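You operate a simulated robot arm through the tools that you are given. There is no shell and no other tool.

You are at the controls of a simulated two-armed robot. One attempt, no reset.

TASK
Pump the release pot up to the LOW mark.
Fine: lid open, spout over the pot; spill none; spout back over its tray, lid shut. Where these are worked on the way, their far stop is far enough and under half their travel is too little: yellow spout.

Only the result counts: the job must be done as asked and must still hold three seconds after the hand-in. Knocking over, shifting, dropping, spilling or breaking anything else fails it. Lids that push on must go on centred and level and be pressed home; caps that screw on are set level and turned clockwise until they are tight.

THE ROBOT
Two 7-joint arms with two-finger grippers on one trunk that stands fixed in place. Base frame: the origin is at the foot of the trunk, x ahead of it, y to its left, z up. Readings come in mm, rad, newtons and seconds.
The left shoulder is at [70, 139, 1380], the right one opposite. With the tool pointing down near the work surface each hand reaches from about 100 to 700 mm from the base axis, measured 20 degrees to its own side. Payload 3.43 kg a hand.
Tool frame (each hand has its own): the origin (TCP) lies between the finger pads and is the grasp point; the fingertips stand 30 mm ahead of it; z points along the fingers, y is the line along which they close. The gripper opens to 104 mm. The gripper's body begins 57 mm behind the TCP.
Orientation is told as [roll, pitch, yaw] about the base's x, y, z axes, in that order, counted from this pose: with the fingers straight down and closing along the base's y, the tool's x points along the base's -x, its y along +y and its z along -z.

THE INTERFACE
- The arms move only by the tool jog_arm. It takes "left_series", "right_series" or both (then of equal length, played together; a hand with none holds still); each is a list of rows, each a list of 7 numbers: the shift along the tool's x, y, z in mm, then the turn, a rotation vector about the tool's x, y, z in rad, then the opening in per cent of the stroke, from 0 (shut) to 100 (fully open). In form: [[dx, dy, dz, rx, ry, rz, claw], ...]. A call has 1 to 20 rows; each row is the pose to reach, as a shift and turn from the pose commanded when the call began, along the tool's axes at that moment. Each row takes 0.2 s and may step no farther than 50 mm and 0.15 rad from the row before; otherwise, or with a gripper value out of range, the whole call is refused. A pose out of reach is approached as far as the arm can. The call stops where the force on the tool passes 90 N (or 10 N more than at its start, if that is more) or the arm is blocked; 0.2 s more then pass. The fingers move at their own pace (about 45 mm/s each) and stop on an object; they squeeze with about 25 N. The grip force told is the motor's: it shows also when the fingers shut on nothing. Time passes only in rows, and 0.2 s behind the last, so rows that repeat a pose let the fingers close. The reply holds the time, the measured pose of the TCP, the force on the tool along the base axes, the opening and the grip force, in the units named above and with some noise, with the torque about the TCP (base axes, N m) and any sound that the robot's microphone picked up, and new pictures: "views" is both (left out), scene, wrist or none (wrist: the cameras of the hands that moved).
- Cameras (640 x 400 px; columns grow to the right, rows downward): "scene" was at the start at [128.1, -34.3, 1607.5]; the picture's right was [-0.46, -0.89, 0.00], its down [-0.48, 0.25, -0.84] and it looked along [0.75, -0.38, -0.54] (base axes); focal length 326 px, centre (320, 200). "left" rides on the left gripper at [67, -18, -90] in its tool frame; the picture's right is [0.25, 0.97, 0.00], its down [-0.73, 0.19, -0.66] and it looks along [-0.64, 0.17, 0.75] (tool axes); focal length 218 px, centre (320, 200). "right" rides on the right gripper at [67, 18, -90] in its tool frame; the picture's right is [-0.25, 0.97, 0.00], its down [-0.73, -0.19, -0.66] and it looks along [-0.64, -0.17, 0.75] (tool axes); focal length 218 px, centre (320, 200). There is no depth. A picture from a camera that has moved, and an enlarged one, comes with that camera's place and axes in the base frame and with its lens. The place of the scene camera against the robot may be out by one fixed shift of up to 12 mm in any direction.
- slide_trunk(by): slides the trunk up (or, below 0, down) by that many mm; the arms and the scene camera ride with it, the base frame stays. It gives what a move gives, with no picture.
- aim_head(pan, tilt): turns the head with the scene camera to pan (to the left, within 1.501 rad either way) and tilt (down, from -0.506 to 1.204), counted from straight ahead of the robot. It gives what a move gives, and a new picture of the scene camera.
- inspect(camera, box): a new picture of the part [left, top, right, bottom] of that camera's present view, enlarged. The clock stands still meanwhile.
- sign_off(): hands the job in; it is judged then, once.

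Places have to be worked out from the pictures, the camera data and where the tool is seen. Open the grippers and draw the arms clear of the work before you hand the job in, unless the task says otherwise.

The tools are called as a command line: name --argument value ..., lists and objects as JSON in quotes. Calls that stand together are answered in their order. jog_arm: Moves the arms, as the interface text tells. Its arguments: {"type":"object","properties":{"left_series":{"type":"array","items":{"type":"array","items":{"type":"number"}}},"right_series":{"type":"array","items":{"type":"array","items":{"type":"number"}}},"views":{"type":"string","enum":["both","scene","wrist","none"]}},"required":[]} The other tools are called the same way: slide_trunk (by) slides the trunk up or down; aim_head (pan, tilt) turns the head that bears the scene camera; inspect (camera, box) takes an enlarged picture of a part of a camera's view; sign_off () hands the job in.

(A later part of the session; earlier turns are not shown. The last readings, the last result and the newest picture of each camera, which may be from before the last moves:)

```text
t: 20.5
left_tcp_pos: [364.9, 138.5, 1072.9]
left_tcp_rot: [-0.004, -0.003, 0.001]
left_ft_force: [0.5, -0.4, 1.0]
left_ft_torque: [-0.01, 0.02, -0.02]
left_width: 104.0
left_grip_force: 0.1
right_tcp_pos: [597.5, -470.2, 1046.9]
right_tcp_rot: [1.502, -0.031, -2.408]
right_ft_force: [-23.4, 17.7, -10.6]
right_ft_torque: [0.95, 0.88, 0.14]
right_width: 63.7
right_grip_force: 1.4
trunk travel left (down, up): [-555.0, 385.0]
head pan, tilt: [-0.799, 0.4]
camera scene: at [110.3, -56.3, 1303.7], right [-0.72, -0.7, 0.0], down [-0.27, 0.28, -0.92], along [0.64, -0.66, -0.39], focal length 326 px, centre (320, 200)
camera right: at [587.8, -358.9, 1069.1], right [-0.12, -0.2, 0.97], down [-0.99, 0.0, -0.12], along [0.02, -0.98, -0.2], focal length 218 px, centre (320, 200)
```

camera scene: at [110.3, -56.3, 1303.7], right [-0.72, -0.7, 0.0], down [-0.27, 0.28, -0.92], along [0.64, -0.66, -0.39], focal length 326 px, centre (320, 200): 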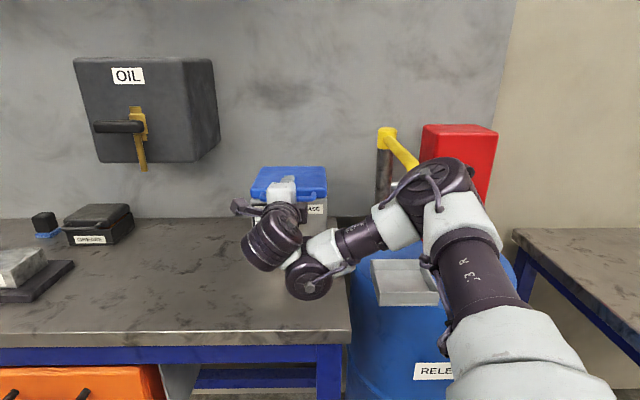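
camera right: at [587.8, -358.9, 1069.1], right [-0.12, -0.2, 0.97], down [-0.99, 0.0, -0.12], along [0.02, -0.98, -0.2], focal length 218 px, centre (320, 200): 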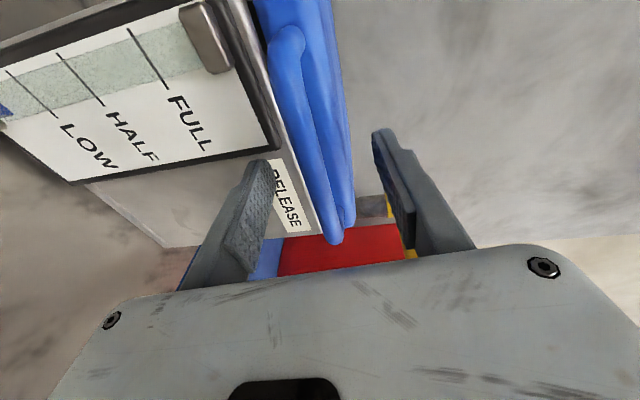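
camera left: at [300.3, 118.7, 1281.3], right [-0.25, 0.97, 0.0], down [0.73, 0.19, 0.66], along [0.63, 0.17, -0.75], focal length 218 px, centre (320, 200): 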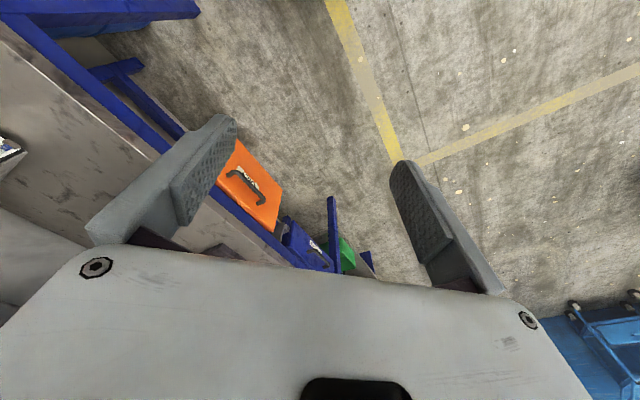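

Contact: about 29 N, the lower fingertip touches the pot front at f≈784. I back off at once by 10 mm and look.

jog_arm --right_series '[[0, 0, -5, 0, 0, 0, 60], [0, 0, -9, 0, 0, 0, 60]]' --views "wrist"

inspect --camera "right" --box '[190, 0, 430, 270]'

inspect --camera "scene" --box '[220, 140, 360, 300]'

```text
t: 21.1
left_tcp_pos: [367.5, 135.7, 1072.2]
left_tcp_rot: [0.001, 0.0, 0.002]
left_ft_force: [-0.8, 0.1, -1.2]
left_ft_torque: [0.01, 0.0, 0.02]
left_width: 103.9
left_grip_force: 0.1
right_tcp_pos: [595.8, -468.2, 1048.5]
right_tcp_rot: [1.504, -0.027, -2.406]
right_ft_force: [-0.7, 0.1, 1.4]
right_ft_torque: [0.01, 0.0, 0.02]
right_width: 62.1
right_grip_force: 0.0
trunk travel left (down, up): [-555.0, 385.0]
head pan, tilt: [-0.799, 0.4]
camera right: at [585.1, -356.4, 1071.1], right [-0.13, -0.2, 0.97], down [-0.99, 0.0, -0.13], along [0.02, -0.98, -0.2], focal length 218 px, centre (320, 200)
```

right: 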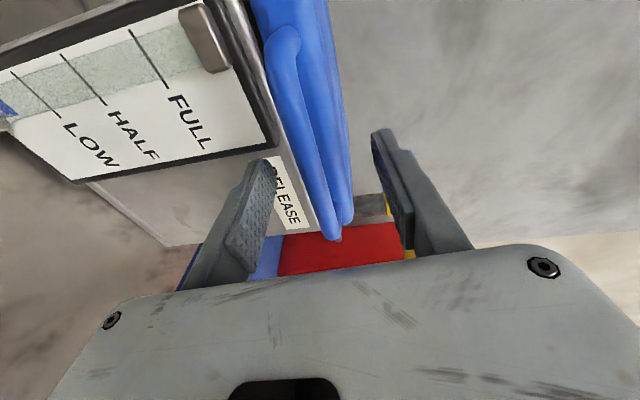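

```text
1.48 times, centred on (310, 135) of right
camera zoom: at [585.1, -356.4, 1071.1], right [-0.13, -0.2, 0.97], down [-0.99, 0.0, -0.13], along [0.02, -0.98, -0.2], focal length 323 px, centre (335, 296)
```

zoom: 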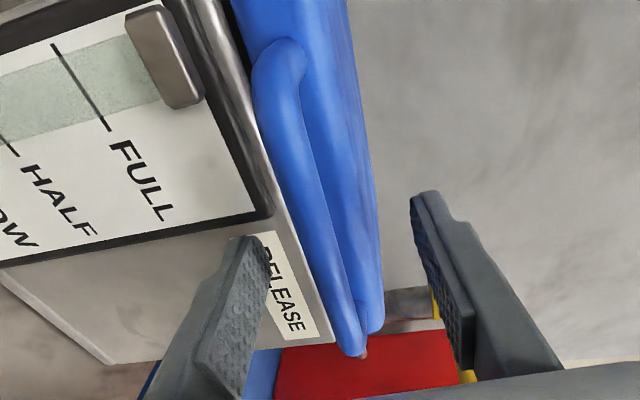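

```text
2.50 times, centred on (290, 220) of scene
camera zoom: at [113.5, -60.0, 1303.6], right [-0.72, -0.7, 0.0], down [-0.27, 0.28, -0.92], along [0.64, -0.66, -0.39], focal length 816 px, centre (395, 150)
```

zoom: 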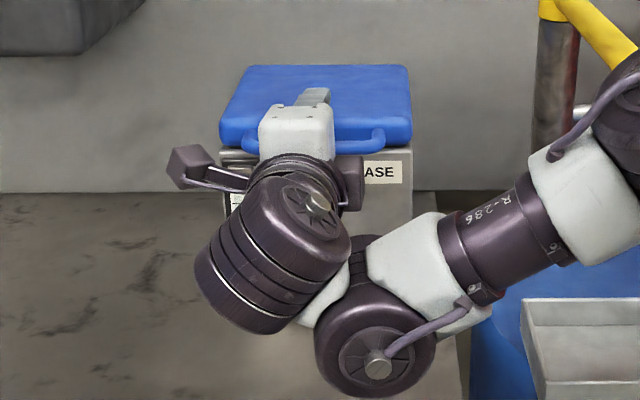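

Force is back to zero and the bar is about 17 mm ahead of the TCP, between the pads and 4 mm low. I close the fingers on it.

jog_arm --right_series '[[0, 0, 0, 0, 0, 0, 30], [0, 0, 0, 0, 0, 0, 10], [0, 0, 0, 0, 0, 0, 0], [0, 0, 0, 0, 0, 0, 0], [0, 0, 0, 0, 0, 0, 0]]' --views "both"

```text
t: 22.3
left_tcp_pos: [367.0, 135.1, 1073.1]
left_tcp_rot: [0.001, -0.001, 0.001]
left_ft_force: [1.0, -0.2, 0.0]
left_ft_torque: [-0.01, -0.03, -0.01]
left_width: 104.1
left_grip_force: 0.1
right_tcp_pos: [595.8, -467.6, 1048.2]
right_tcp_rot: [1.504, -0.03, -2.407]
right_ft_force: [0.8, -1.1, 1.9]
right_ft_torque: [0.25, -0.21, -0.14]
right_width: 11.4
right_grip_force: 44.7
trunk travel left (down, up): [-555.0, 385.0]
head pan, tilt: [-0.799, 0.4]
camera scene: at [113.5, -59.8, 1303.5], right [-0.72, -0.7, 0.0], down [-0.27, 0.28, -0.92], along [0.64, -0.66, -0.39], focal length 326 px, centre (320, 200)
camera right: at [585.0, -355.8, 1070.2], right [-0.12, -0.2, 0.97], down [-0.99, 0.0, -0.13], along [0.02, -0.98, -0.2], focal length 218 px, centre (320, 200)
```

scene: 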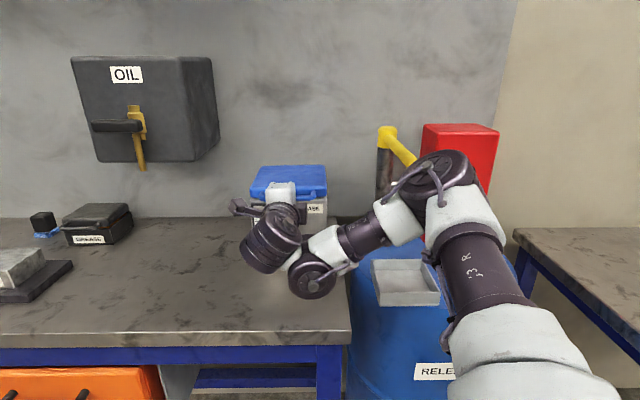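
right: 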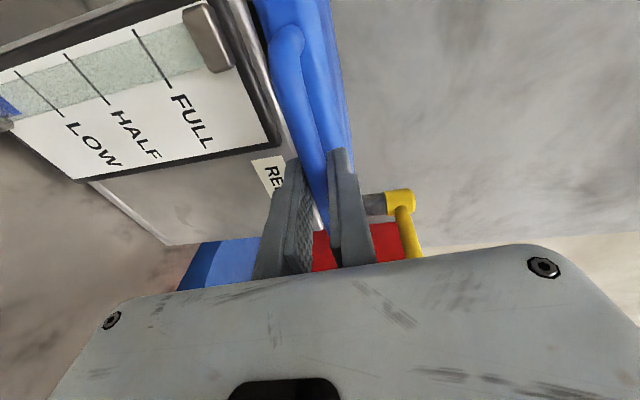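

The bar is gripped (width 11.4 mm). I lift gently about 20 mm along the expected hinge arc and watch the force.

jog_arm --right_series '[[0, 6, 0, 0, 0, 0, 0], [0, 13, 0, 0, 0, 0, 0], [0, 19, 0, 0, 0, 0, 0]]' --views "both"

```text
t: 23.1
left_tcp_pos: [367.7, 138.4, 1071.6]
left_tcp_rot: [-0.004, 0.001, 0.004]
left_ft_force: [0.2, -0.8, -0.2]
left_ft_torque: [0.0, 0.02, 0.01]
left_width: 103.9
left_grip_force: 0.0
right_tcp_pos: [597.7, -464.3, 1064.1]
right_tcp_rot: [1.5, -0.037, -2.405]
right_ft_force: [-10.2, 24.3, -21.8]
right_ft_torque: [-0.96, 1.05, -0.58]
right_width: 15.3
right_grip_force: 45.4
trunk travel left (down, up): [-555.0, 385.0]
head pan, tilt: [-0.799, 0.4]
camera scene: at [114.6, -56.3, 1303.3], right [-0.72, -0.7, 0.0], down [-0.27, 0.28, -0.92], along [0.64, -0.66, -0.39], focal length 326 px, centre (320, 200)
camera right: at [587.4, -352.9, 1087.4], right [-0.12, -0.2, 0.97], down [-0.99, 0.0, -0.12], along [0.02, -0.98, -0.2], focal length 218 px, centre (320, 200)
```

scene: 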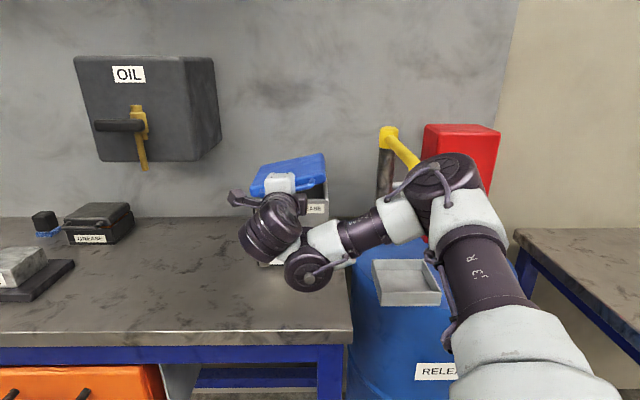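
right: 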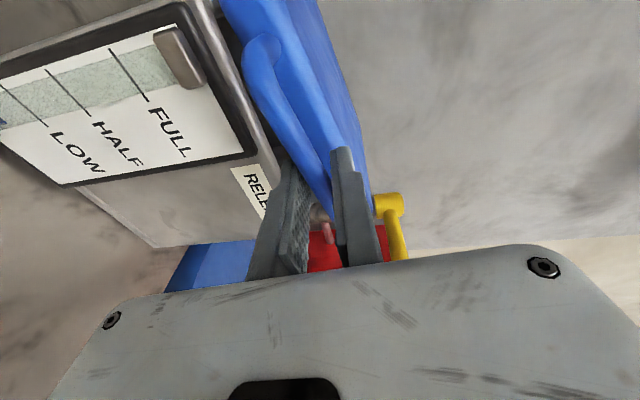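

The force rose to ~34 N with a twist, and the lid looks tilted oddly. I zoom to see how the lid is moving.

inspect --camera "scene" --box '[230, 130, 350, 270]'

inspect --camera "right" --box '[190, 0, 430, 270]'

```text
2.86 times, centred on (290, 200) of scene
camera zoom: at [114.6, -56.3, 1303.3], right [-0.72, -0.7, 0.0], down [-0.27, 0.28, -0.92], along [0.64, -0.66, -0.39], focal length 932 px, centre (406, 200)
```

zoom: 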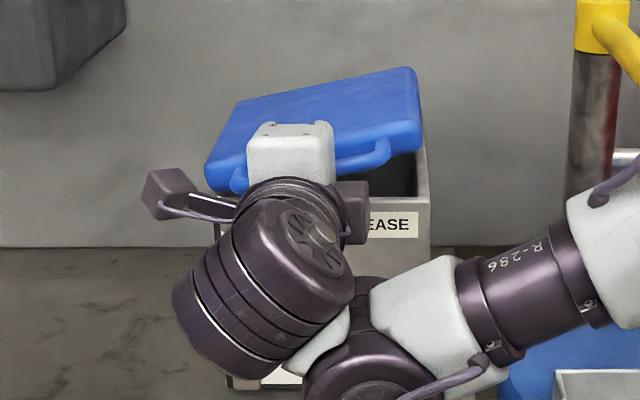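

```text
1.48 times, centred on (310, 135) of right
camera zoom: at [587.4, -352.9, 1087.4], right [-0.12, -0.2, 0.97], down [-0.99, 0.0, -0.12], along [0.02, -0.98, -0.2], focal length 323 px, centre (335, 296)
```

zoom: 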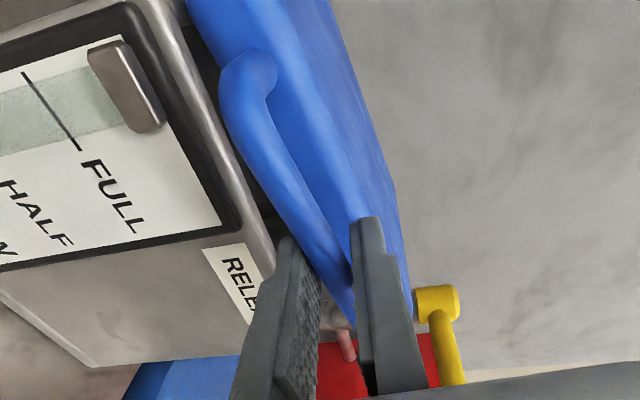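

The lid is hinged on its left side: its right edge rises. So I keep the grip and roll the hand with the lid (negative roll about the tool axis); first I align the roll with the present tilt and ease the push.

jog_arm --right_series '[[0, 0, -2, 0, 0, -0.09, 0], [0, 0, -3, 0, 0, -0.18, 0]]' --views "none"

```text
t: 23.7
left_tcp_pos: [372.6, 136.6, 1070.8]
left_tcp_rot: [-0.003, 0.005, 0.003]
left_ft_force: [-0.1, 0.5, -0.4]
left_ft_torque: [0.01, -0.02, 0.01]
left_width: 103.9
left_grip_force: 0.1
right_tcp_pos: [597.4, -465.3, 1066.1]
right_tcp_rot: [1.5, -0.21, -2.392]
right_ft_force: [12.1, 10.3, -10.3]
right_ft_torque: [-0.22, 0.32, 0.28]
right_width: 11.4
right_grip_force: 45.0
trunk travel left (down, up): [-555.0, 385.0]
head pan, tilt: [-0.799, 0.4]
```

The grip is aligned again (11.4 mm) and forces are small. I continue the arc about a left hinge ~80 mm away, rolling with the lid.

jog_arm --right_series '[[2, 0, 0, 0, 0, 0, 0], [4, 9, 0, 0, 0, -0.12, 0], [6.5, 18, 0, 0, 0, -0.24, 0], [10, 27, 0, 0, 0, -0.36, 0]]' --views "both"

```text
t: 24.7
left_tcp_pos: [368.3, 136.5, 1071.2]
left_tcp_rot: [-0.002, 0.002, 0.002]
left_ft_force: [-0.2, -0.1, 0.2]
left_ft_torque: [0.02, -0.01, -0.05]
left_width: 103.9
left_grip_force: 0.1
right_tcp_pos: [609.0, -455.1, 1092.0]
right_tcp_rot: [1.492, -0.567, -2.362]
right_ft_force: [10.6, 4.4, 3.1]
right_ft_torque: [0.35, -1.0, -0.8]
right_width: 11.5
right_grip_force: 44.6
trunk travel left (down, up): [-555.0, 385.0]
head pan, tilt: [-0.799, 0.4]
camera scene: at [115.5, -58.5, 1303.5], right [-0.72, -0.7, 0.0], down [-0.27, 0.28, -0.92], along [0.64, -0.66, -0.39], focal length 326 px, centre (320, 200)
camera right: at [594.9, -343.0, 1076.9], right [0.27, 0.16, 0.95], down [-0.96, -0.01, 0.27], along [0.05, -0.99, 0.15], focal length 218 px, centre (320, 200)
```

scene: 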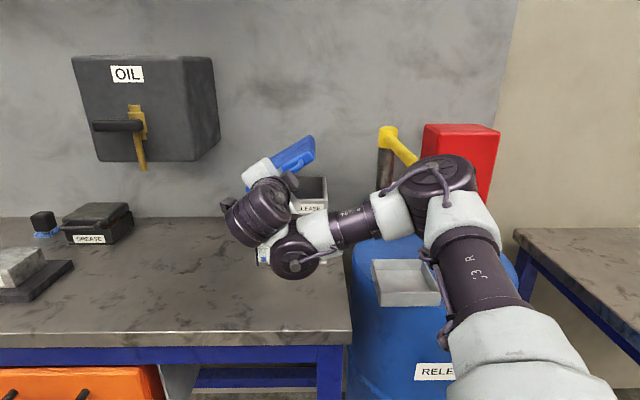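
right: 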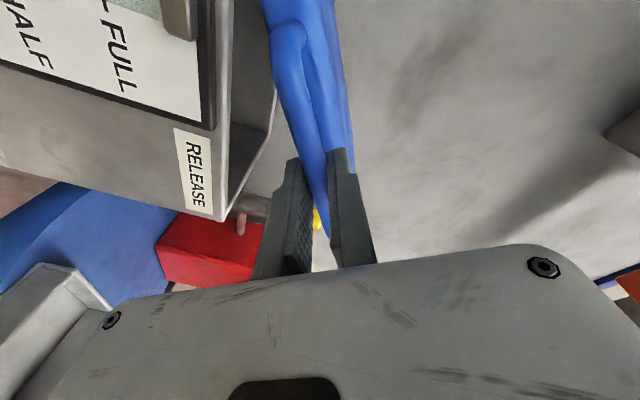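

The lid opens cleanly (about 32° now), and a circle fit gives the hinge at r≈-182, z≈1037. I carry on along that arc.

jog_arm --right_series '[[3.8, 11.4, 0, 0, 0, -0.14, 0], [8, 22.4, 0, 0, 0, -0.28, 0], [13.7, 32.7, 0, 0, 0, -0.42, 0], [20.8, 42.1, 0, 0, 0, -0.56, 0], [29, 50.4, 0, 0, 0, -0.7, 0]]' --views "both"

```text
t: 25.9
left_tcp_pos: [368.2, 133.4, 1072.6]
left_tcp_rot: [0.0, 0.001, 0.001]
left_ft_force: [1.2, 0.1, -0.3]
left_ft_torque: [0.0, 0.02, 0.0]
left_width: 104.1
left_grip_force: 0.0
right_tcp_pos: [636.9, -422.0, 1120.8]
right_tcp_rot: [1.363, -1.258, -2.212]
right_ft_force: [21.1, -18.8, 28.1]
right_ft_torque: [0.43, -0.94, -0.11]
right_width: 15.2
right_grip_force: 45.3
right hand out of reach, approached as far as the arm can: row 4, 5
trunk travel left (down, up): [-555.0, 385.0]
head pan, tilt: [-0.799, 0.4]
camera scene: at [114.1, -62.4, 1303.7], right [-0.72, -0.7, 0.0], down [-0.27, 0.28, -0.92], along [0.64, -0.66, -0.39], focal length 326 px, centre (320, 200)
camera right: at [601.8, -328.0, 1067.3], right [0.65, 0.54, 0.53], down [-0.71, 0.19, 0.68], along [0.27, -0.82, 0.51], focal length 218 px, centre (320, 200)
```

scene: 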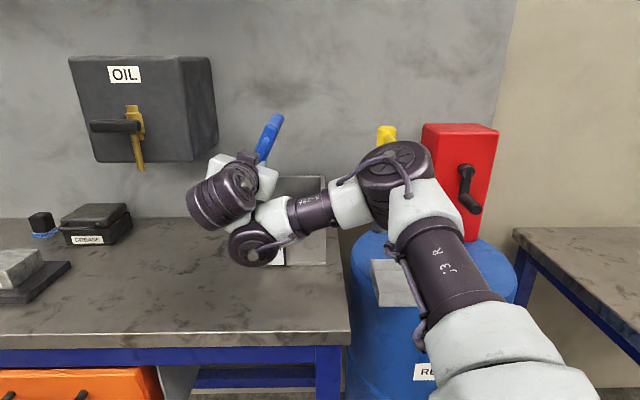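
right: 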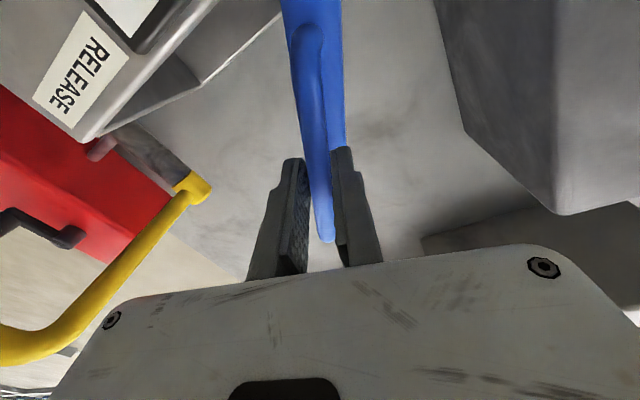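

The lid is about 70° up; the arm strains a little at its reach (28 N up and forward). I ease: small upward/forward shift and a slight yaw to the left, which is easier for the wrist.

jog_arm --right_series '[[-2, -0.5, 2, -0.05, 0, 0, 0], [-4, -1, 4, -0.1, 0, 0, 0]]' --views "wrist"

```text
t: 26.5
left_tcp_pos: [370.6, 133.0, 1071.1]
left_tcp_rot: [0.003, 0.003, 0.002]
left_ft_force: [0.1, -0.7, 0.3]
left_ft_torque: [-0.03, -0.01, -0.01]
left_width: 103.8
left_grip_force: 0.1
right_tcp_pos: [630.8, -420.3, 1115.4]
right_tcp_rot: [1.427, -1.263, -2.177]
right_ft_force: [27.7, -19.3, 12.6]
right_ft_torque: [0.56, -0.84, -0.01]
right_width: 16.0
right_grip_force: 44.6
right hand out of reach, approached as far as the arm can: row 1, 2
trunk travel left (down, up): [-555.0, 385.0]
head pan, tilt: [-0.799, 0.4]
camera right: at [587.3, -331.1, 1061.0], right [0.59, 0.61, 0.53], down [-0.73, 0.13, 0.67], along [0.33, -0.78, 0.52], focal length 218 px, centre (320, 200)
```

right: 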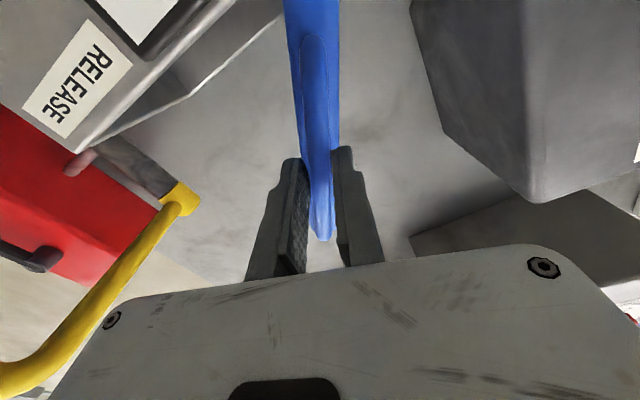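

Yawing left made it worse, so I try the reverse: yaw slightly right and push forward again.

jog_arm --right_series '[[0, 0.8, 3, 0.07, 0, 0.05, 0], [-1, 1.5, 6, 0.14, 0, 0.1, 0], [-2, 2.3, 8, 0.2, 0, 0.15, 0]]' --views "scene"

```text
t: 27.3
left_tcp_pos: [369.3, 137.4, 1069.5]
left_tcp_rot: [-0.004, 0.003, 0.003]
left_ft_force: [0.6, 0.3, 0.2]
left_ft_torque: [0.0, -0.04, 0.01]
left_width: 104.1
left_grip_force: 0.0
right_tcp_pos: [636.4, -416.6, 1116.0]
right_tcp_rot: [1.293, -1.124, -2.245]
right_ft_force: [-8.6, 27.4, -29.6]
right_ft_torque: [0.7, -0.02, 0.12]
right_width: 11.2
right_grip_force: 45.2
trunk travel left (down, up): [-555.0, 385.0]
head pan, tilt: [-0.799, 0.4]
camera scene: at [115.3, -55.5, 1302.7], right [-0.72, -0.7, 0.0], down [-0.27, 0.28, -0.92], along [0.64, -0.66, -0.39], focal length 326 px, centre (320, 200)
```

scene: 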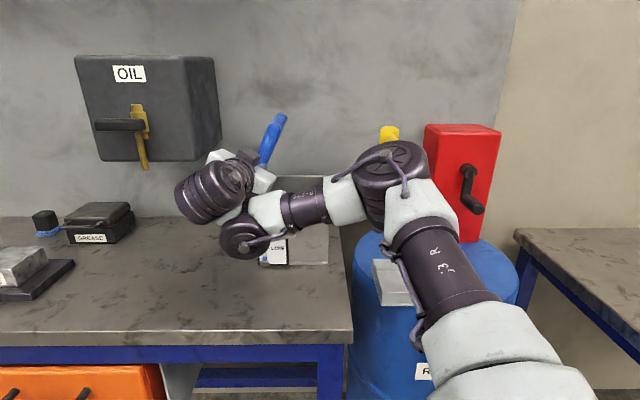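

Now reachable and aligned (lid ~64°), but 30-odd N of strain. I loosen the grip to a loose cage around the bar, which takes strain off the pot, and look.

jog_arm --right_series '[[0, 0, 0, 0, 0, 0, 20], [0, 0, 0, 0, 0, 0, 20]]' --views "both"

```text
t: 27.9
left_tcp_pos: [367.1, 135.7, 1071.0]
left_tcp_rot: [-0.001, 0.0, 0.005]
left_ft_force: [0.3, -0.2, 0.5]
left_ft_torque: [0.03, -0.02, -0.01]
left_width: 104.0
left_grip_force: 0.0
right_tcp_pos: [635.6, -419.9, 1122.8]
right_tcp_rot: [1.32, -1.116, -2.273]
right_ft_force: [0.9, 0.1, 0.2]
right_ft_torque: [0.01, -0.04, 0.01]
right_width: 20.8
right_grip_force: 0.0
trunk travel left (down, up): [-555.0, 385.0]
head pan, tilt: [-0.799, 0.4]
camera scene: at [114.2, -58.6, 1303.5], right [-0.72, -0.7, 0.0], down [-0.27, 0.28, -0.92], along [0.64, -0.66, -0.39], focal length 326 px, centre (320, 200)
camera right: at [613.0, -317.1, 1081.0], right [0.66, 0.4, 0.64], down [-0.74, 0.18, 0.65], along [0.14, -0.9, 0.42], focal length 218 px, centre (320, 200)
```

scene: 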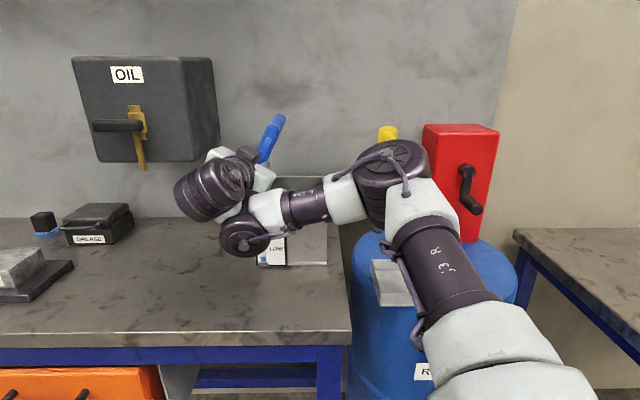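
right: 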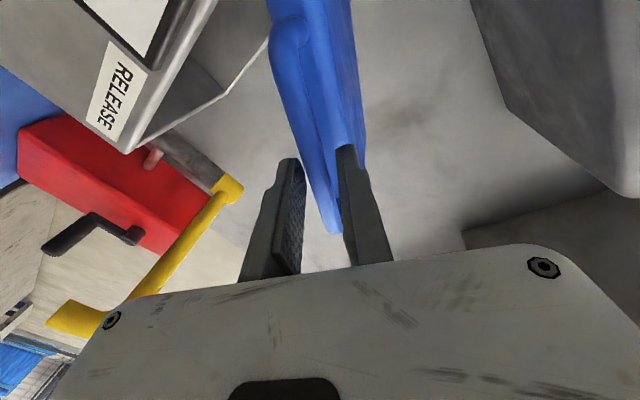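

With the cage loose the force is zero and the lid seems to hold by itself. I now shift left in steps so the right finger pushes the bar on over.

jog_arm --right_series '[[4.5, 9, 0, 0, 0, 0, 20], [9, 18, 0, 0, 0, 0, 20], [13, 27, -1, 0, 0, 0, 20], [17.5, 36, -1, 0, 0, 0, 20]]' --views "both"

```text
t: 28.9
left_tcp_pos: [366.9, 134.4, 1071.6]
left_tcp_rot: [0.0, 0.0, 0.002]
left_ft_force: [-1.3, -0.1, -0.7]
left_ft_torque: [0.0, 0.03, -0.01]
left_width: 103.9
left_grip_force: 0.1
right_tcp_pos: [638.1, -411.6, 1125.2]
right_tcp_rot: [1.339, -1.116, -2.283]
right_ft_force: [0.3, -0.3, 0.3]
right_ft_torque: [0.04, 0.02, -0.04]
right_width: 21.2
right_grip_force: 0.6
right hand out of reach, approached as far as the arm can: row 1, 2, 3, 4
trunk travel left (down, up): [-555.0, 385.0]
head pan, tilt: [-0.799, 0.4]
camera scene: at [113.6, -59.8, 1303.4], right [-0.72, -0.7, 0.0], down [-0.27, 0.28, -0.92], along [0.64, -0.66, -0.39], focal length 326 px, centre (320, 200)
camera right: at [615.3, -309.9, 1082.0], right [0.65, 0.41, 0.64], down [-0.75, 0.18, 0.64], along [0.15, -0.89, 0.42], focal length 218 px, centre (320, 200)
```

scene: 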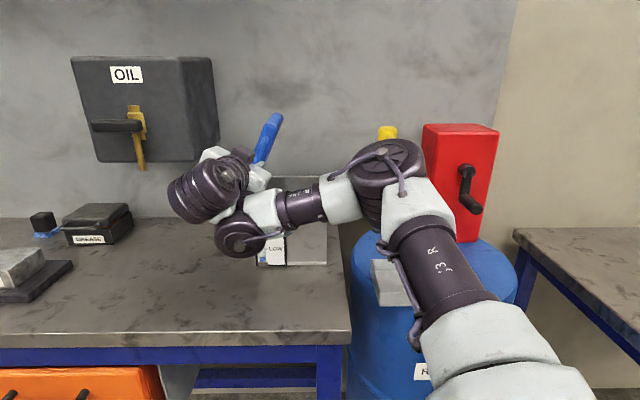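
right: 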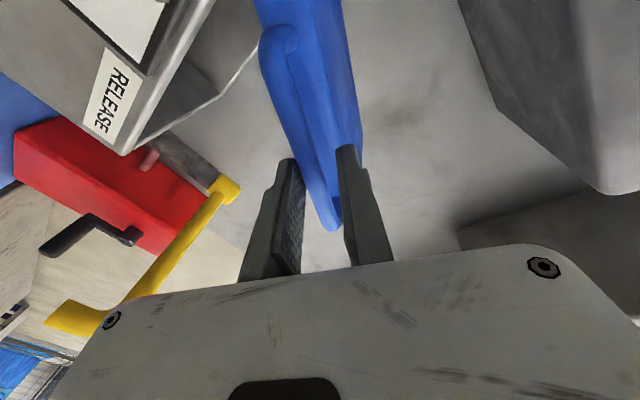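

Leftward reach is exhausted here. I test whether the lid stays by itself by opening the cage a few mm and comparing the view.

jog_arm --right_series '[[0, 0, 0, 0, 0, 0, 32], [0, 0, 0, 0, 0, 0, 32], [0, 0, 0, 0, 0, 0, 32]]' --views "both"

```text
t: 29.7
left_tcp_pos: [368.2, 135.8, 1071.3]
left_tcp_rot: [0.001, -0.001, 0.002]
left_ft_force: [-0.5, 0.2, -0.4]
left_ft_torque: [0.0, 0.0, -0.04]
left_width: 103.9
left_grip_force: 0.1
right_tcp_pos: [637.9, -412.3, 1125.3]
right_tcp_rot: [1.341, -1.116, -2.283]
right_ft_force: [-0.4, -0.3, 0.1]
right_ft_torque: [0.02, 0.03, 0.01]
right_width: 33.4
right_grip_force: 0.1
trunk travel left (down, up): [-555.0, 385.0]
head pan, tilt: [-0.799, 0.4]
camera scene: at [113.6, -59.7, 1303.5], right [-0.72, -0.7, 0.0], down [-0.27, 0.28, -0.92], along [0.64, -0.66, -0.39], focal length 326 px, centre (320, 200)
camera right: at [615.3, -309.8, 1082.1], right [0.65, 0.41, 0.64], down [-0.75, 0.18, 0.64], along [0.15, -0.89, 0.42], focal length 218 px, centre (320, 200)
```

scene: 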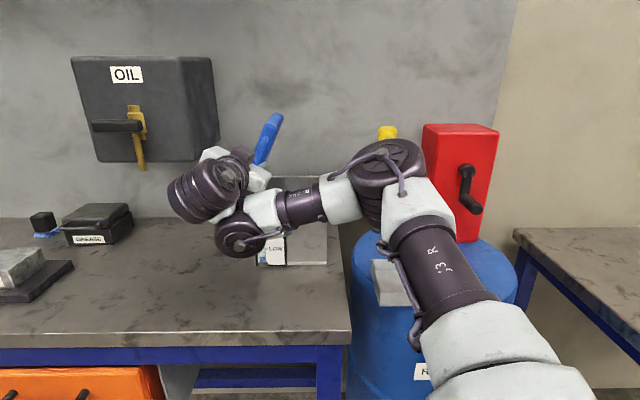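
right: 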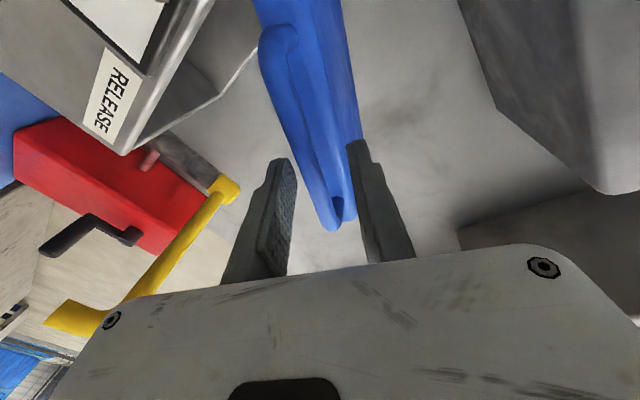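

The bar stayed put, so the lid's hinge holds by itself. I withdraw the fingers straight back from the handle.

jog_arm --right_series '[[0, 0, -12, 0, 0, 0, 32], [0, 0, -24, 0, 0, 0, 32], [0, -4, -36, 0.03, 0, 0.05, 32], [0, -12, -46, 0.05, 0, 0.1, 32]]' --views "both"

```text
t: 30.7
left_tcp_pos: [366.4, 136.2, 1071.7]
left_tcp_rot: [0.0, 0.0, 0.002]
left_ft_force: [-1.1, 0.4, 0.2]
left_ft_torque: [-0.03, 0.0, -0.02]
left_width: 104.3
left_grip_force: 0.0
right_tcp_pos: [612.5, -427.6, 1122.5]
right_tcp_rot: [1.351, -1.017, -2.334]
right_ft_force: [1.2, 0.0, -0.4]
right_ft_torque: [0.01, 0.01, 0.05]
right_width: 33.4
right_grip_force: 0.1
right hand out of reach, approached as far as the arm can: row 1, 2, 3, 4
trunk travel left (down, up): [-555.0, 385.0]
head pan, tilt: [-0.799, 0.4]
camera scene: at [113.1, -60.3, 1303.5], right [-0.72, -0.7, 0.0], down [-0.27, 0.28, -0.92], along [0.64, -0.66, -0.39], focal length 326 px, centre (320, 200)
camera right: at [596.6, -320.8, 1084.3], right [0.62, 0.34, 0.71], down [-0.78, 0.17, 0.6], along [0.08, -0.93, 0.37], focal length 218 px, centre (320, 200)
```

scene: 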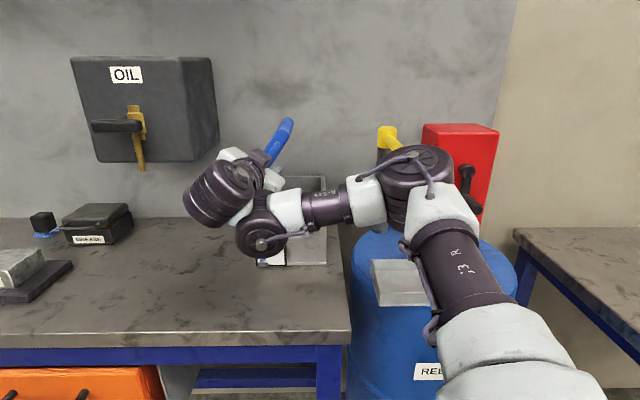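
right: 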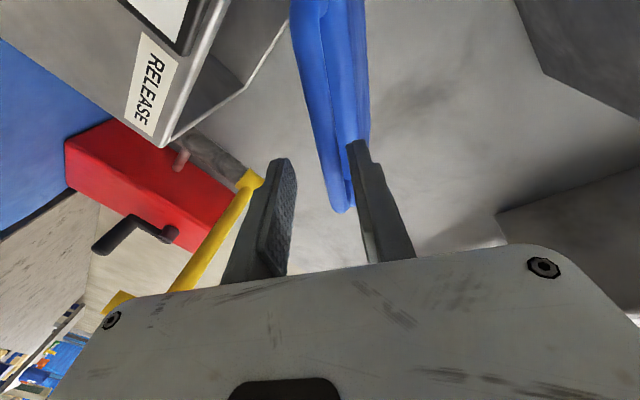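

The hand slid right instead of straight back, taking the lid a bit with it. I open the fingers wide so the bar is free, then ease back and right.

jog_arm --right_series '[[0, 0, 0, 0, 0, 0, 60], [0, 0, 0, 0, 0, 0, 90], [0, 0, 0, 0, 0, 0, 100], [0, -8, -8, 0.03, 0, 0, 100], [0, -16, -16, 0.06, 0, 0, 100], [0, -24, -24, 0.09, 0, 0, 100]]' --views "both"

```text
t: 32.1
left_tcp_pos: [368.2, 135.6, 1072.3]
left_tcp_rot: [-0.001, 0.0, 0.003]
left_ft_force: [0.9, 0.8, 0.6]
left_ft_torque: [-0.02, -0.01, 0.0]
left_width: 104.0
left_grip_force: 0.2
right_tcp_pos: [597.0, -461.4, 1106.7]
right_tcp_rot: [1.29, -1.02, -2.337]
right_ft_force: [-1.2, -1.1, -0.1]
right_ft_torque: [-0.02, 0.01, 0.0]
right_width: 103.8
right_grip_force: 0.2
right hand out of reach, approached as far as the arm can: row 4, 5, 6
trunk travel left (down, up): [-555.0, 385.0]
head pan, tilt: [-0.799, 0.4]
camera scene: at [113.4, -60.0, 1303.5], right [-0.72, -0.7, 0.0], down [-0.27, 0.28, -0.92], along [0.64, -0.66, -0.39], focal length 326 px, centre (320, 200)
camera right: at [586.4, -354.0, 1072.4], right [0.65, 0.29, 0.7], down [-0.76, 0.2, 0.62], along [0.04, -0.94, 0.35], focal length 218 px, centre (320, 200)
```

scene: 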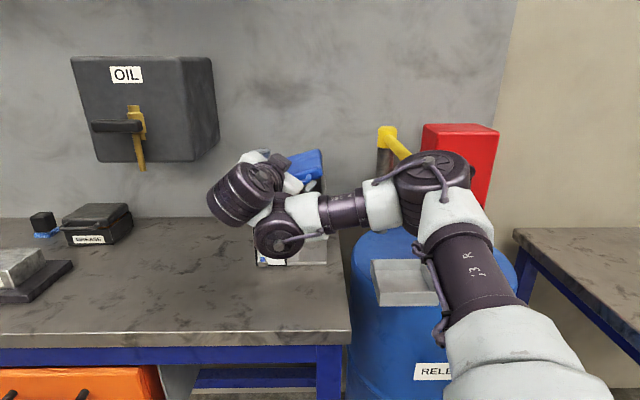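
right: 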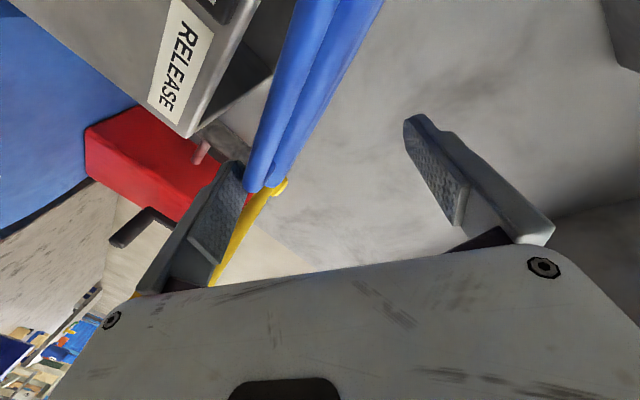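

The lid has settled onto the lower finger at a low angle. I lower the hand to let it close gently, then I will try again with a better hand pose (closed fist pushing under the bar).

jog_arm --right_series '[[10, -6, 1, 0, 0, 0, 100], [20, -12, 2, 0, 0, 0, 100], [30, -18, 3, 0, 0, 0, 100], [40, -24, 4, 0, 0, 0, 100]]' --views "both"

```text
t: 33.1
left_tcp_pos: [367.3, 135.3, 1072.1]
left_tcp_rot: [0.0, 0.0, 0.005]
left_ft_force: [0.1, 0.2, -0.2]
left_ft_torque: [-0.01, 0.02, 0.01]
left_width: 103.8
left_grip_force: 0.0
right_tcp_pos: [595.6, -458.9, 1059.6]
right_tcp_rot: [1.292, -1.02, -2.336]
right_ft_force: [-0.2, -0.5, 1.3]
right_ft_torque: [-0.01, 0.02, -0.01]
right_width: 104.1
right_grip_force: 0.1
trunk travel left (down, up): [-555.0, 385.0]
head pan, tilt: [-0.799, 0.4]
camera scene: at [113.7, -59.9, 1303.4], right [-0.72, -0.7, 0.0], down [-0.27, 0.28, -0.92], along [0.64, -0.66, -0.39], focal length 326 px, centre (320, 200)
camera right: at [584.5, -350.8, 1024.3], right [0.65, 0.29, 0.7], down [-0.76, 0.2, 0.62], along [0.04, -0.94, 0.35], focal length 218 px, centre (320, 200)
```

scene: 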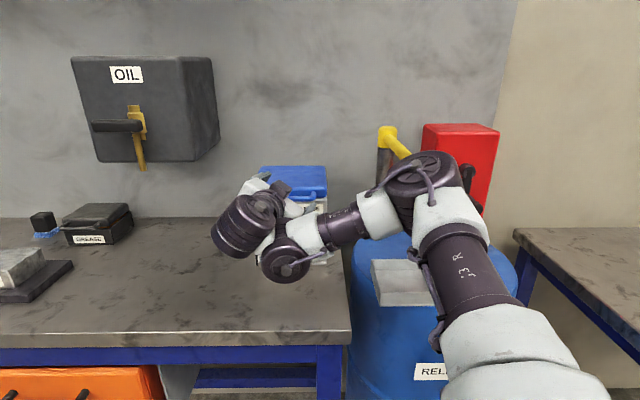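
right: 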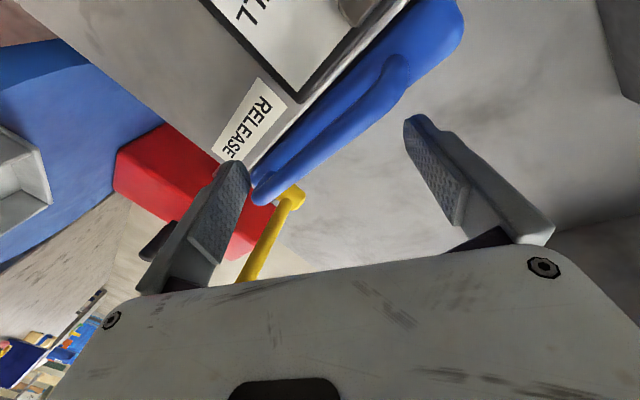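

The lid is shut again. I back the hand away.

jog_arm --right_series '[[0, 0, -12, 0, 0, 0, 100], [0, 0, -24, 0, 0, 0, 100], [0, -5, -36, 0, 0, 0, 60], [0, -20, -50, 0, 0, 0, 20], [0, -35, -60, 0, 0, 0, 0]]' --views "scene"

inspect --camera "scene" --box '[230, 130, 370, 290]'

```text
t: 34.3
left_tcp_pos: [368.2, 135.4, 1071.9]
left_tcp_rot: [-0.001, 0.0, 0.001]
left_ft_force: [-0.6, 0.1, 0.8]
left_ft_torque: [0.0, -0.01, 0.0]
left_width: 104.3
left_grip_force: 0.0
right_tcp_pos: [555.8, -456.5, 1048.3]
right_tcp_rot: [1.296, -1.021, -2.335]
right_ft_force: [0.6, 1.0, -0.5]
right_ft_torque: [0.04, -0.04, -0.01]
right_width: 36.1
right_grip_force: 0.1
right hand out of reach, approached as far as the arm can: row 2, 3, 4, 5
trunk travel left (down, up): [-555.0, 385.0]
head pan, tilt: [-0.799, 0.4]
camera scene: at [113.3, -59.1, 1303.5], right [-0.72, -0.7, 0.0], down [-0.27, 0.28, -0.92], along [0.64, -0.66, -0.39], focal length 326 px, centre (320, 200)
```

scene: 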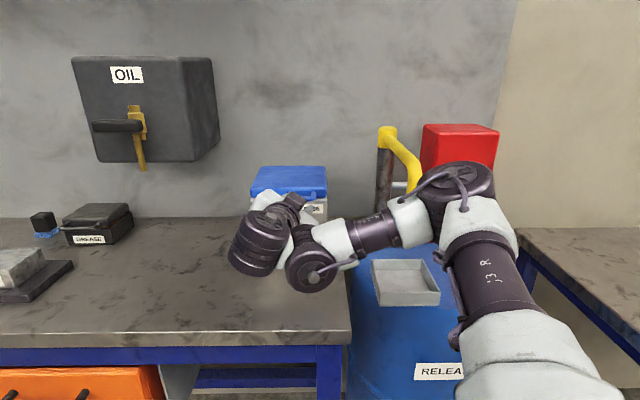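

```text
2.50 times, centred on (300, 210) of scene
camera zoom: at [113.3, -59.1, 1303.5], right [-0.72, -0.7, 0.0], down [-0.27, 0.28, -0.92], along [0.64, -0.66, -0.39], focal length 816 px, centre (370, 175)
```

zoom: 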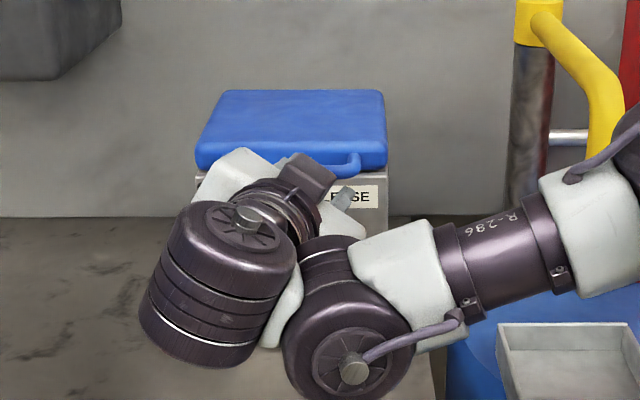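

The lid is closed and the hand is clear. The left arm can face the pot straight on, so I'll use it for the lid; first I move the right hand away to the right.

jog_arm --right_series '[[-20, -26, -9, 0, 0, 0, 0], [-40, -52, -18, 0, 0, 0, 0], [-60, -78, -28, 0, 0, 0, 0], [-79, -105, -37, 0, 0, 0, 0], [-99, -131, -46, 0, 0, 0, 0], [-119, -157, -55, 0, 0, 0, 0]]' --views "scene"

```text
t: 35.7
left_tcp_pos: [367.3, 136.5, 1070.9]
left_tcp_rot: [-0.002, 0.002, 0.004]
left_ft_force: [0.2, -0.2, 0.0]
left_ft_torque: [-0.01, -0.01, 0.03]
left_width: 103.7
left_grip_force: 0.0
right_tcp_pos: [392.3, -526.3, 1068.1]
right_tcp_rot: [1.295, -1.026, -2.337]
right_ft_force: [0.1, -0.6, -1.5]
right_ft_torque: [-0.13, -0.08, 0.0]
right_width: 0.0
right_grip_force: 25.2
right hand out of reach, approached as far as the arm can: row 1, 2, 3, 5, 6
trunk travel left (down, up): [-555.0, 385.0]
head pan, tilt: [-0.799, 0.4]
camera scene: at [114.0, -58.5, 1302.9], right [-0.72, -0.7, 0.0], down [-0.27, 0.28, -0.92], along [0.64, -0.66, -0.39], focal length 326 px, centre (320, 200)
```

scene: 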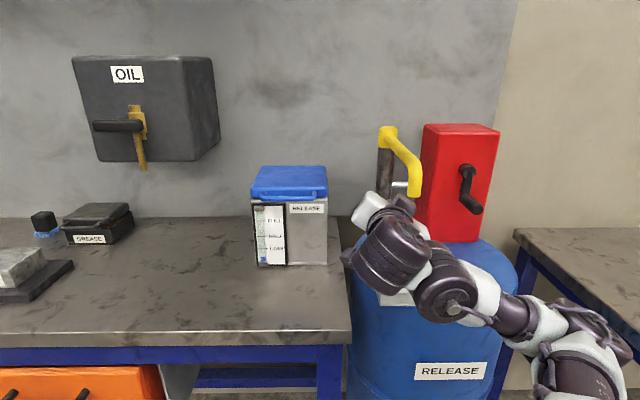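

The right hand is clear at the right. Now I pitch the left hand up to horizontal while moving it forward.

jog_arm --left_series '[[-10, -12, -3, 0, -0.143, 0, 60], [-20, -24, -6, 0, -0.286, 0, 30], [-30, -36, -9, 0, -0.429, 0, 0], [-40, -48, -12, 0, -0.571, 0, 0], [-50, -60, -15, 0, -0.714, 0, 0], [-60, -72, -18, 0, -0.857, 0, 0], [-70, -84, -21, 0, -1.0, 0, 0], [-80, -96, -24, 0, -1.143, 0, 0], [-90, -108, -27, 0, -1.286, 0, 0], [-100, -120, -30, 0, -1.428, 0, 0], [-110, -130, -30, 0, -1.571, 0, 0]]' --views "scene"

```text
t: 38.1
left_tcp_pos: [489.8, 17.6, 1146.3]
left_tcp_rot: [-1.81, -1.517, 1.812]
left_ft_force: [-0.2, 0.3, 1.0]
left_ft_torque: [0.02, 0.03, -0.02]
left_width: 0.0
left_grip_force: 25.6
left hand out of reach, approached as far as the arm can: row 11
right_tcp_pos: [390.9, -527.8, 1069.9]
right_tcp_rot: [1.29, -1.02, -2.336]
right_ft_force: [0.1, -0.4, 0.1]
right_ft_torque: [-0.02, 0.01, -0.05]
right_width: 0.0
right_grip_force: 25.1
trunk travel left (down, up): [-555.0, 385.0]
head pan, tilt: [-0.799, 0.4]
camera scene: at [113.6, -58.4, 1303.5], right [-0.72, -0.7, 0.0], down [-0.27, 0.28, -0.92], along [0.64, -0.66, -0.39], focal length 326 px, centre (320, 200)
```

scene: 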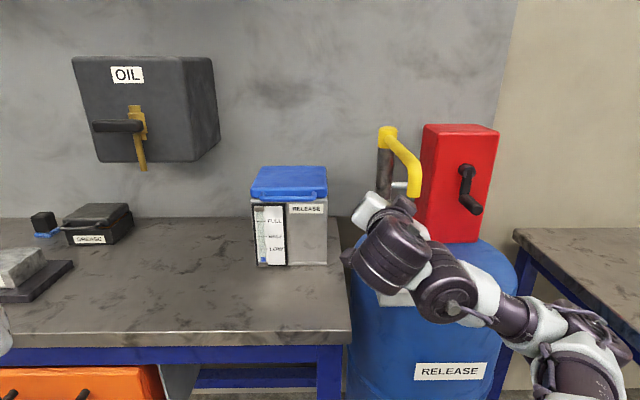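

The left hand is horizontal. Before swinging it over, I move the right hand further right, passing in front of the spout tip.

jog_arm --right_series '[[0, -5, -20, 0, 0, 0, 0], [1, -10, -39, 0, 0, 0, 0], [-20, -40, -31, 0, 0, 0, 0], [-39, -70, -24, 0, 0, 0, 0], [-57, -101, -17, 0, 0, 0, 0]]' --views "scene"

```text
t: 39.3
left_tcp_pos: [494.5, 21.0, 1142.1]
left_tcp_rot: [-1.595, -1.522, 1.609]
left_ft_force: [-0.2, 1.1, -0.7]
left_ft_torque: [-0.02, -0.01, 0.0]
left_width: 0.2
left_grip_force: 24.7
right_tcp_pos: [314.1, -598.7, 1074.3]
right_tcp_rot: [1.294, -1.02, -2.342]
right_ft_force: [0.2, 0.1, 0.3]
right_ft_torque: [-0.04, 0.01, -0.01]
right_width: 0.0
right_grip_force: 25.1
right hand out of reach, approached as far as the arm can: row 1, 2, 3, 4, 5
trunk travel left (down, up): [-555.0, 385.0]
head pan, tilt: [-0.799, 0.4]
camera scene: at [115.6, -59.3, 1303.4], right [-0.72, -0.7, 0.0], down [-0.27, 0.28, -0.92], along [0.64, -0.66, -0.39], focal length 326 px, centre (320, 200)
```

scene: 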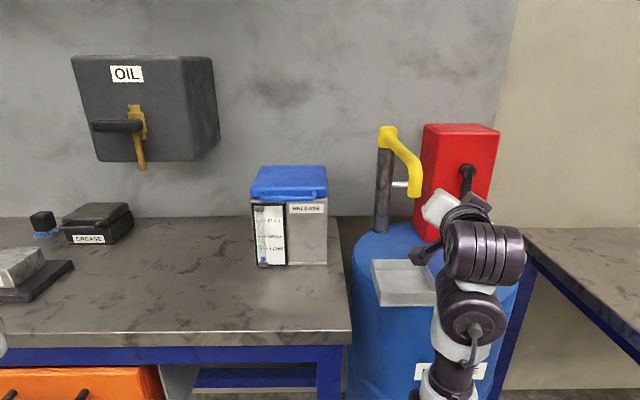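

The right hand is well clear. Now the left hand swings over to face the pot's right side, at a stand-off of f≈650.

jog_arm --left_series '[[6, -44, 0, 0.08, 0, 0, 0], [12, -88, 1, 0.16, 0, 0, 0], [18, -132, 1, 0.24, 0, 0, 0], [25, -176, 2, 0.32, 0, 0, 0], [31, -220, 2, 0.4, 0, 0, 0], [37, -264, 3, 0.48, 0, 0, 0], [43, -308, 3, 0.56, 0, 0, 0], [50, -352, 4, 0.64, 0, 0, 0], [56, -396, 4, 0.72, 0, 0, 0], [62, -440, 5, 0.8, 0, 0, 0]]' --views "both"

```text
t: 41.4
left_tcp_pos: [495.3, -264.7, 1046.8]
left_tcp_rot: [-0.965, -1.366, 0.279]
left_ft_force: [-0.7, 0.0, 0.2]
left_ft_torque: [0.03, -0.03, 0.02]
left_width: 0.3
left_grip_force: 25.1
left hand out of reach, approached as far as the arm can: row 1, 2, 3, 4, 5, 7, 8, 9, 10
right_tcp_pos: [314.1, -598.9, 1074.5]
right_tcp_rot: [1.293, -1.02, -2.341]
right_ft_force: [0.0, -0.6, -0.1]
right_ft_torque: [0.02, 0.0, 0.01]
right_width: 0.0
right_grip_force: 24.6
trunk travel left (down, up): [-555.0, 385.0]
head pan, tilt: [-0.799, 0.4]
stopped in row 10 (left hand): the arm was blocked; the commanded pose is now the measured one
camera scene: at [113.3, -59.3, 1303.5], right [-0.72, -0.7, 0.0], down [-0.27, 0.28, -0.92], along [0.64, -0.66, -0.39], focal length 326 px, centre (320, 200)
camera left: at [402.8, -223.3, 993.1], right [0.55, 0.73, -0.41], down [-0.24, 0.61, 0.76], along [0.8, -0.32, 0.51], focal length 218 px, centre (320, 200)
```

scene: 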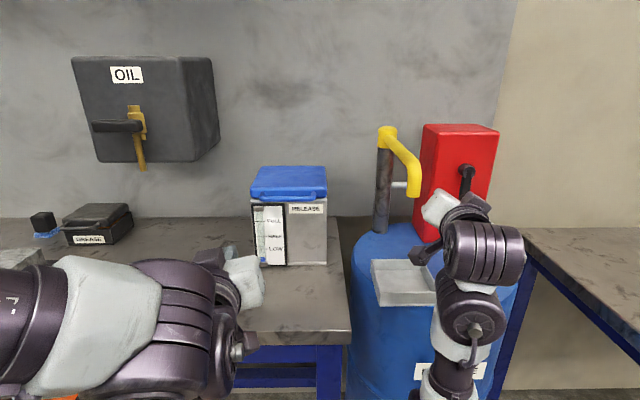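
left: 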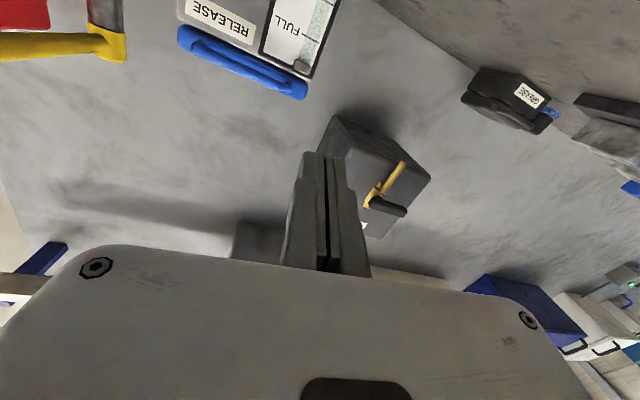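

The left arm got to (495,-265,1047) before binding. I try moving it on forward and right toward the bar, still short of the pot.

jog_arm --left_series '[[3, -18, 29, 0.02, 0, 0, 0], [6, -35, 57, 0.04, 0, 0, 0], [10, -53, 86, 0.06, 0, 0, 0], [13, -71, 115, 0.08, 0, 0, 0], [16, -88, 143, 0.1, 0, 0, 0]]' --views "both"

```text
t: 42.8
left_tcp_pos: [515.1, -269.4, 1062.6]
left_tcp_rot: [-1.13, -1.253, 0.412]
left_ft_force: [-0.2, -0.7, 0.3]
left_ft_torque: [0.03, -0.01, -0.02]
left_width: 0.0
left_grip_force: 25.2
left hand out of reach, approached as far as the arm can: row 1, 2, 3, 4, 5
right_tcp_pos: [314.3, -600.6, 1074.8]
right_tcp_rot: [1.291, -1.02, -2.34]
right_ft_force: [0.5, -0.9, 0.6]
right_ft_torque: [0.01, -0.02, -0.01]
right_width: 0.0
right_grip_force: 24.8
trunk travel left (down, up): [-555.0, 385.0]
head pan, tilt: [-0.799, 0.4]
stopped in row 5 (left hand): the arm was blocked; the commanded pose is now the measured one
camera scene: at [113.8, -59.4, 1303.5], right [-0.72, -0.7, 0.0], down [-0.27, 0.28, -0.92], along [0.64, -0.66, -0.39], focal length 326 px, centre (320, 200)
camera left: at [419.8, -230.1, 1014.4], right [0.52, 0.68, -0.51], down [-0.16, 0.67, 0.73], along [0.84, -0.3, 0.46], focal length 218 px, centre (320, 200)
```

scene: 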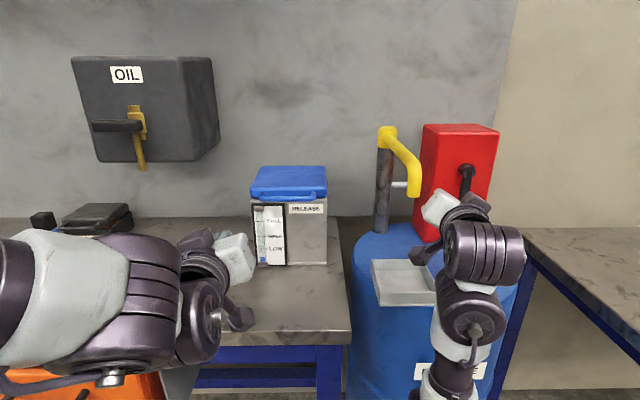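
left: 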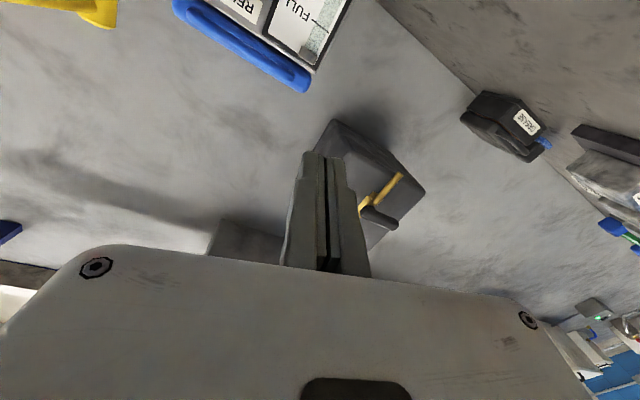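

The left arm binds here, so the right arm must do the lid after all. I bring the left hand back to the left.

jog_arm --left_series '[[-13, 25, -35, -0.1, 0, 0, 0], [-26, 50, -70, -0.2, 0, 0, 0], [-39, 75, -105, -0.3, 0, 0, 0], [-52, 100, -140, -0.4, 0, 0, 0], [-65, 125, -175, -0.5, 0, 0, 0], [-79, 150, -211, -0.6, 0, 0, 0]]' --views "scene"

```text
t: 44.2
left_tcp_pos: [472.9, -11.0, 1124.8]
left_tcp_rot: [-0.519, -1.262, 0.396]
left_ft_force: [-0.5, 0.8, -0.1]
left_ft_torque: [0.0, 0.03, 0.02]
left_width: 0.1
left_grip_force: 25.1
right_tcp_pos: [312.2, -598.6, 1076.3]
right_tcp_rot: [1.297, -1.019, -2.343]
right_ft_force: [0.7, 0.6, 1.2]
right_ft_torque: [0.01, 0.01, 0.04]
right_width: 0.0
right_grip_force: 25.2
trunk travel left (down, up): [-555.0, 385.0]
head pan, tilt: [-0.799, 0.4]
camera scene: at [111.7, -58.4, 1303.7], right [-0.72, -0.7, 0.0], down [-0.27, 0.28, -0.92], along [0.64, -0.66, -0.39], focal length 326 px, centre (320, 200)
```

scene: 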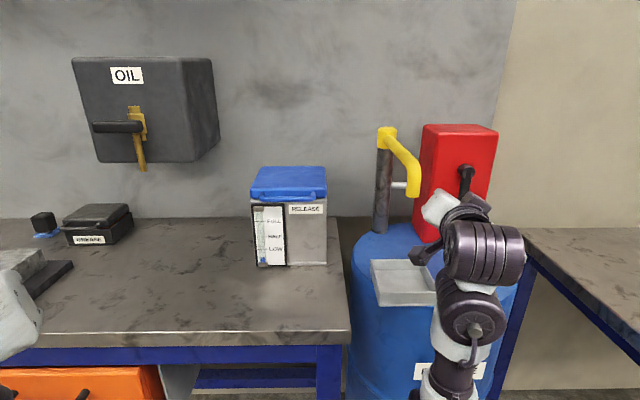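

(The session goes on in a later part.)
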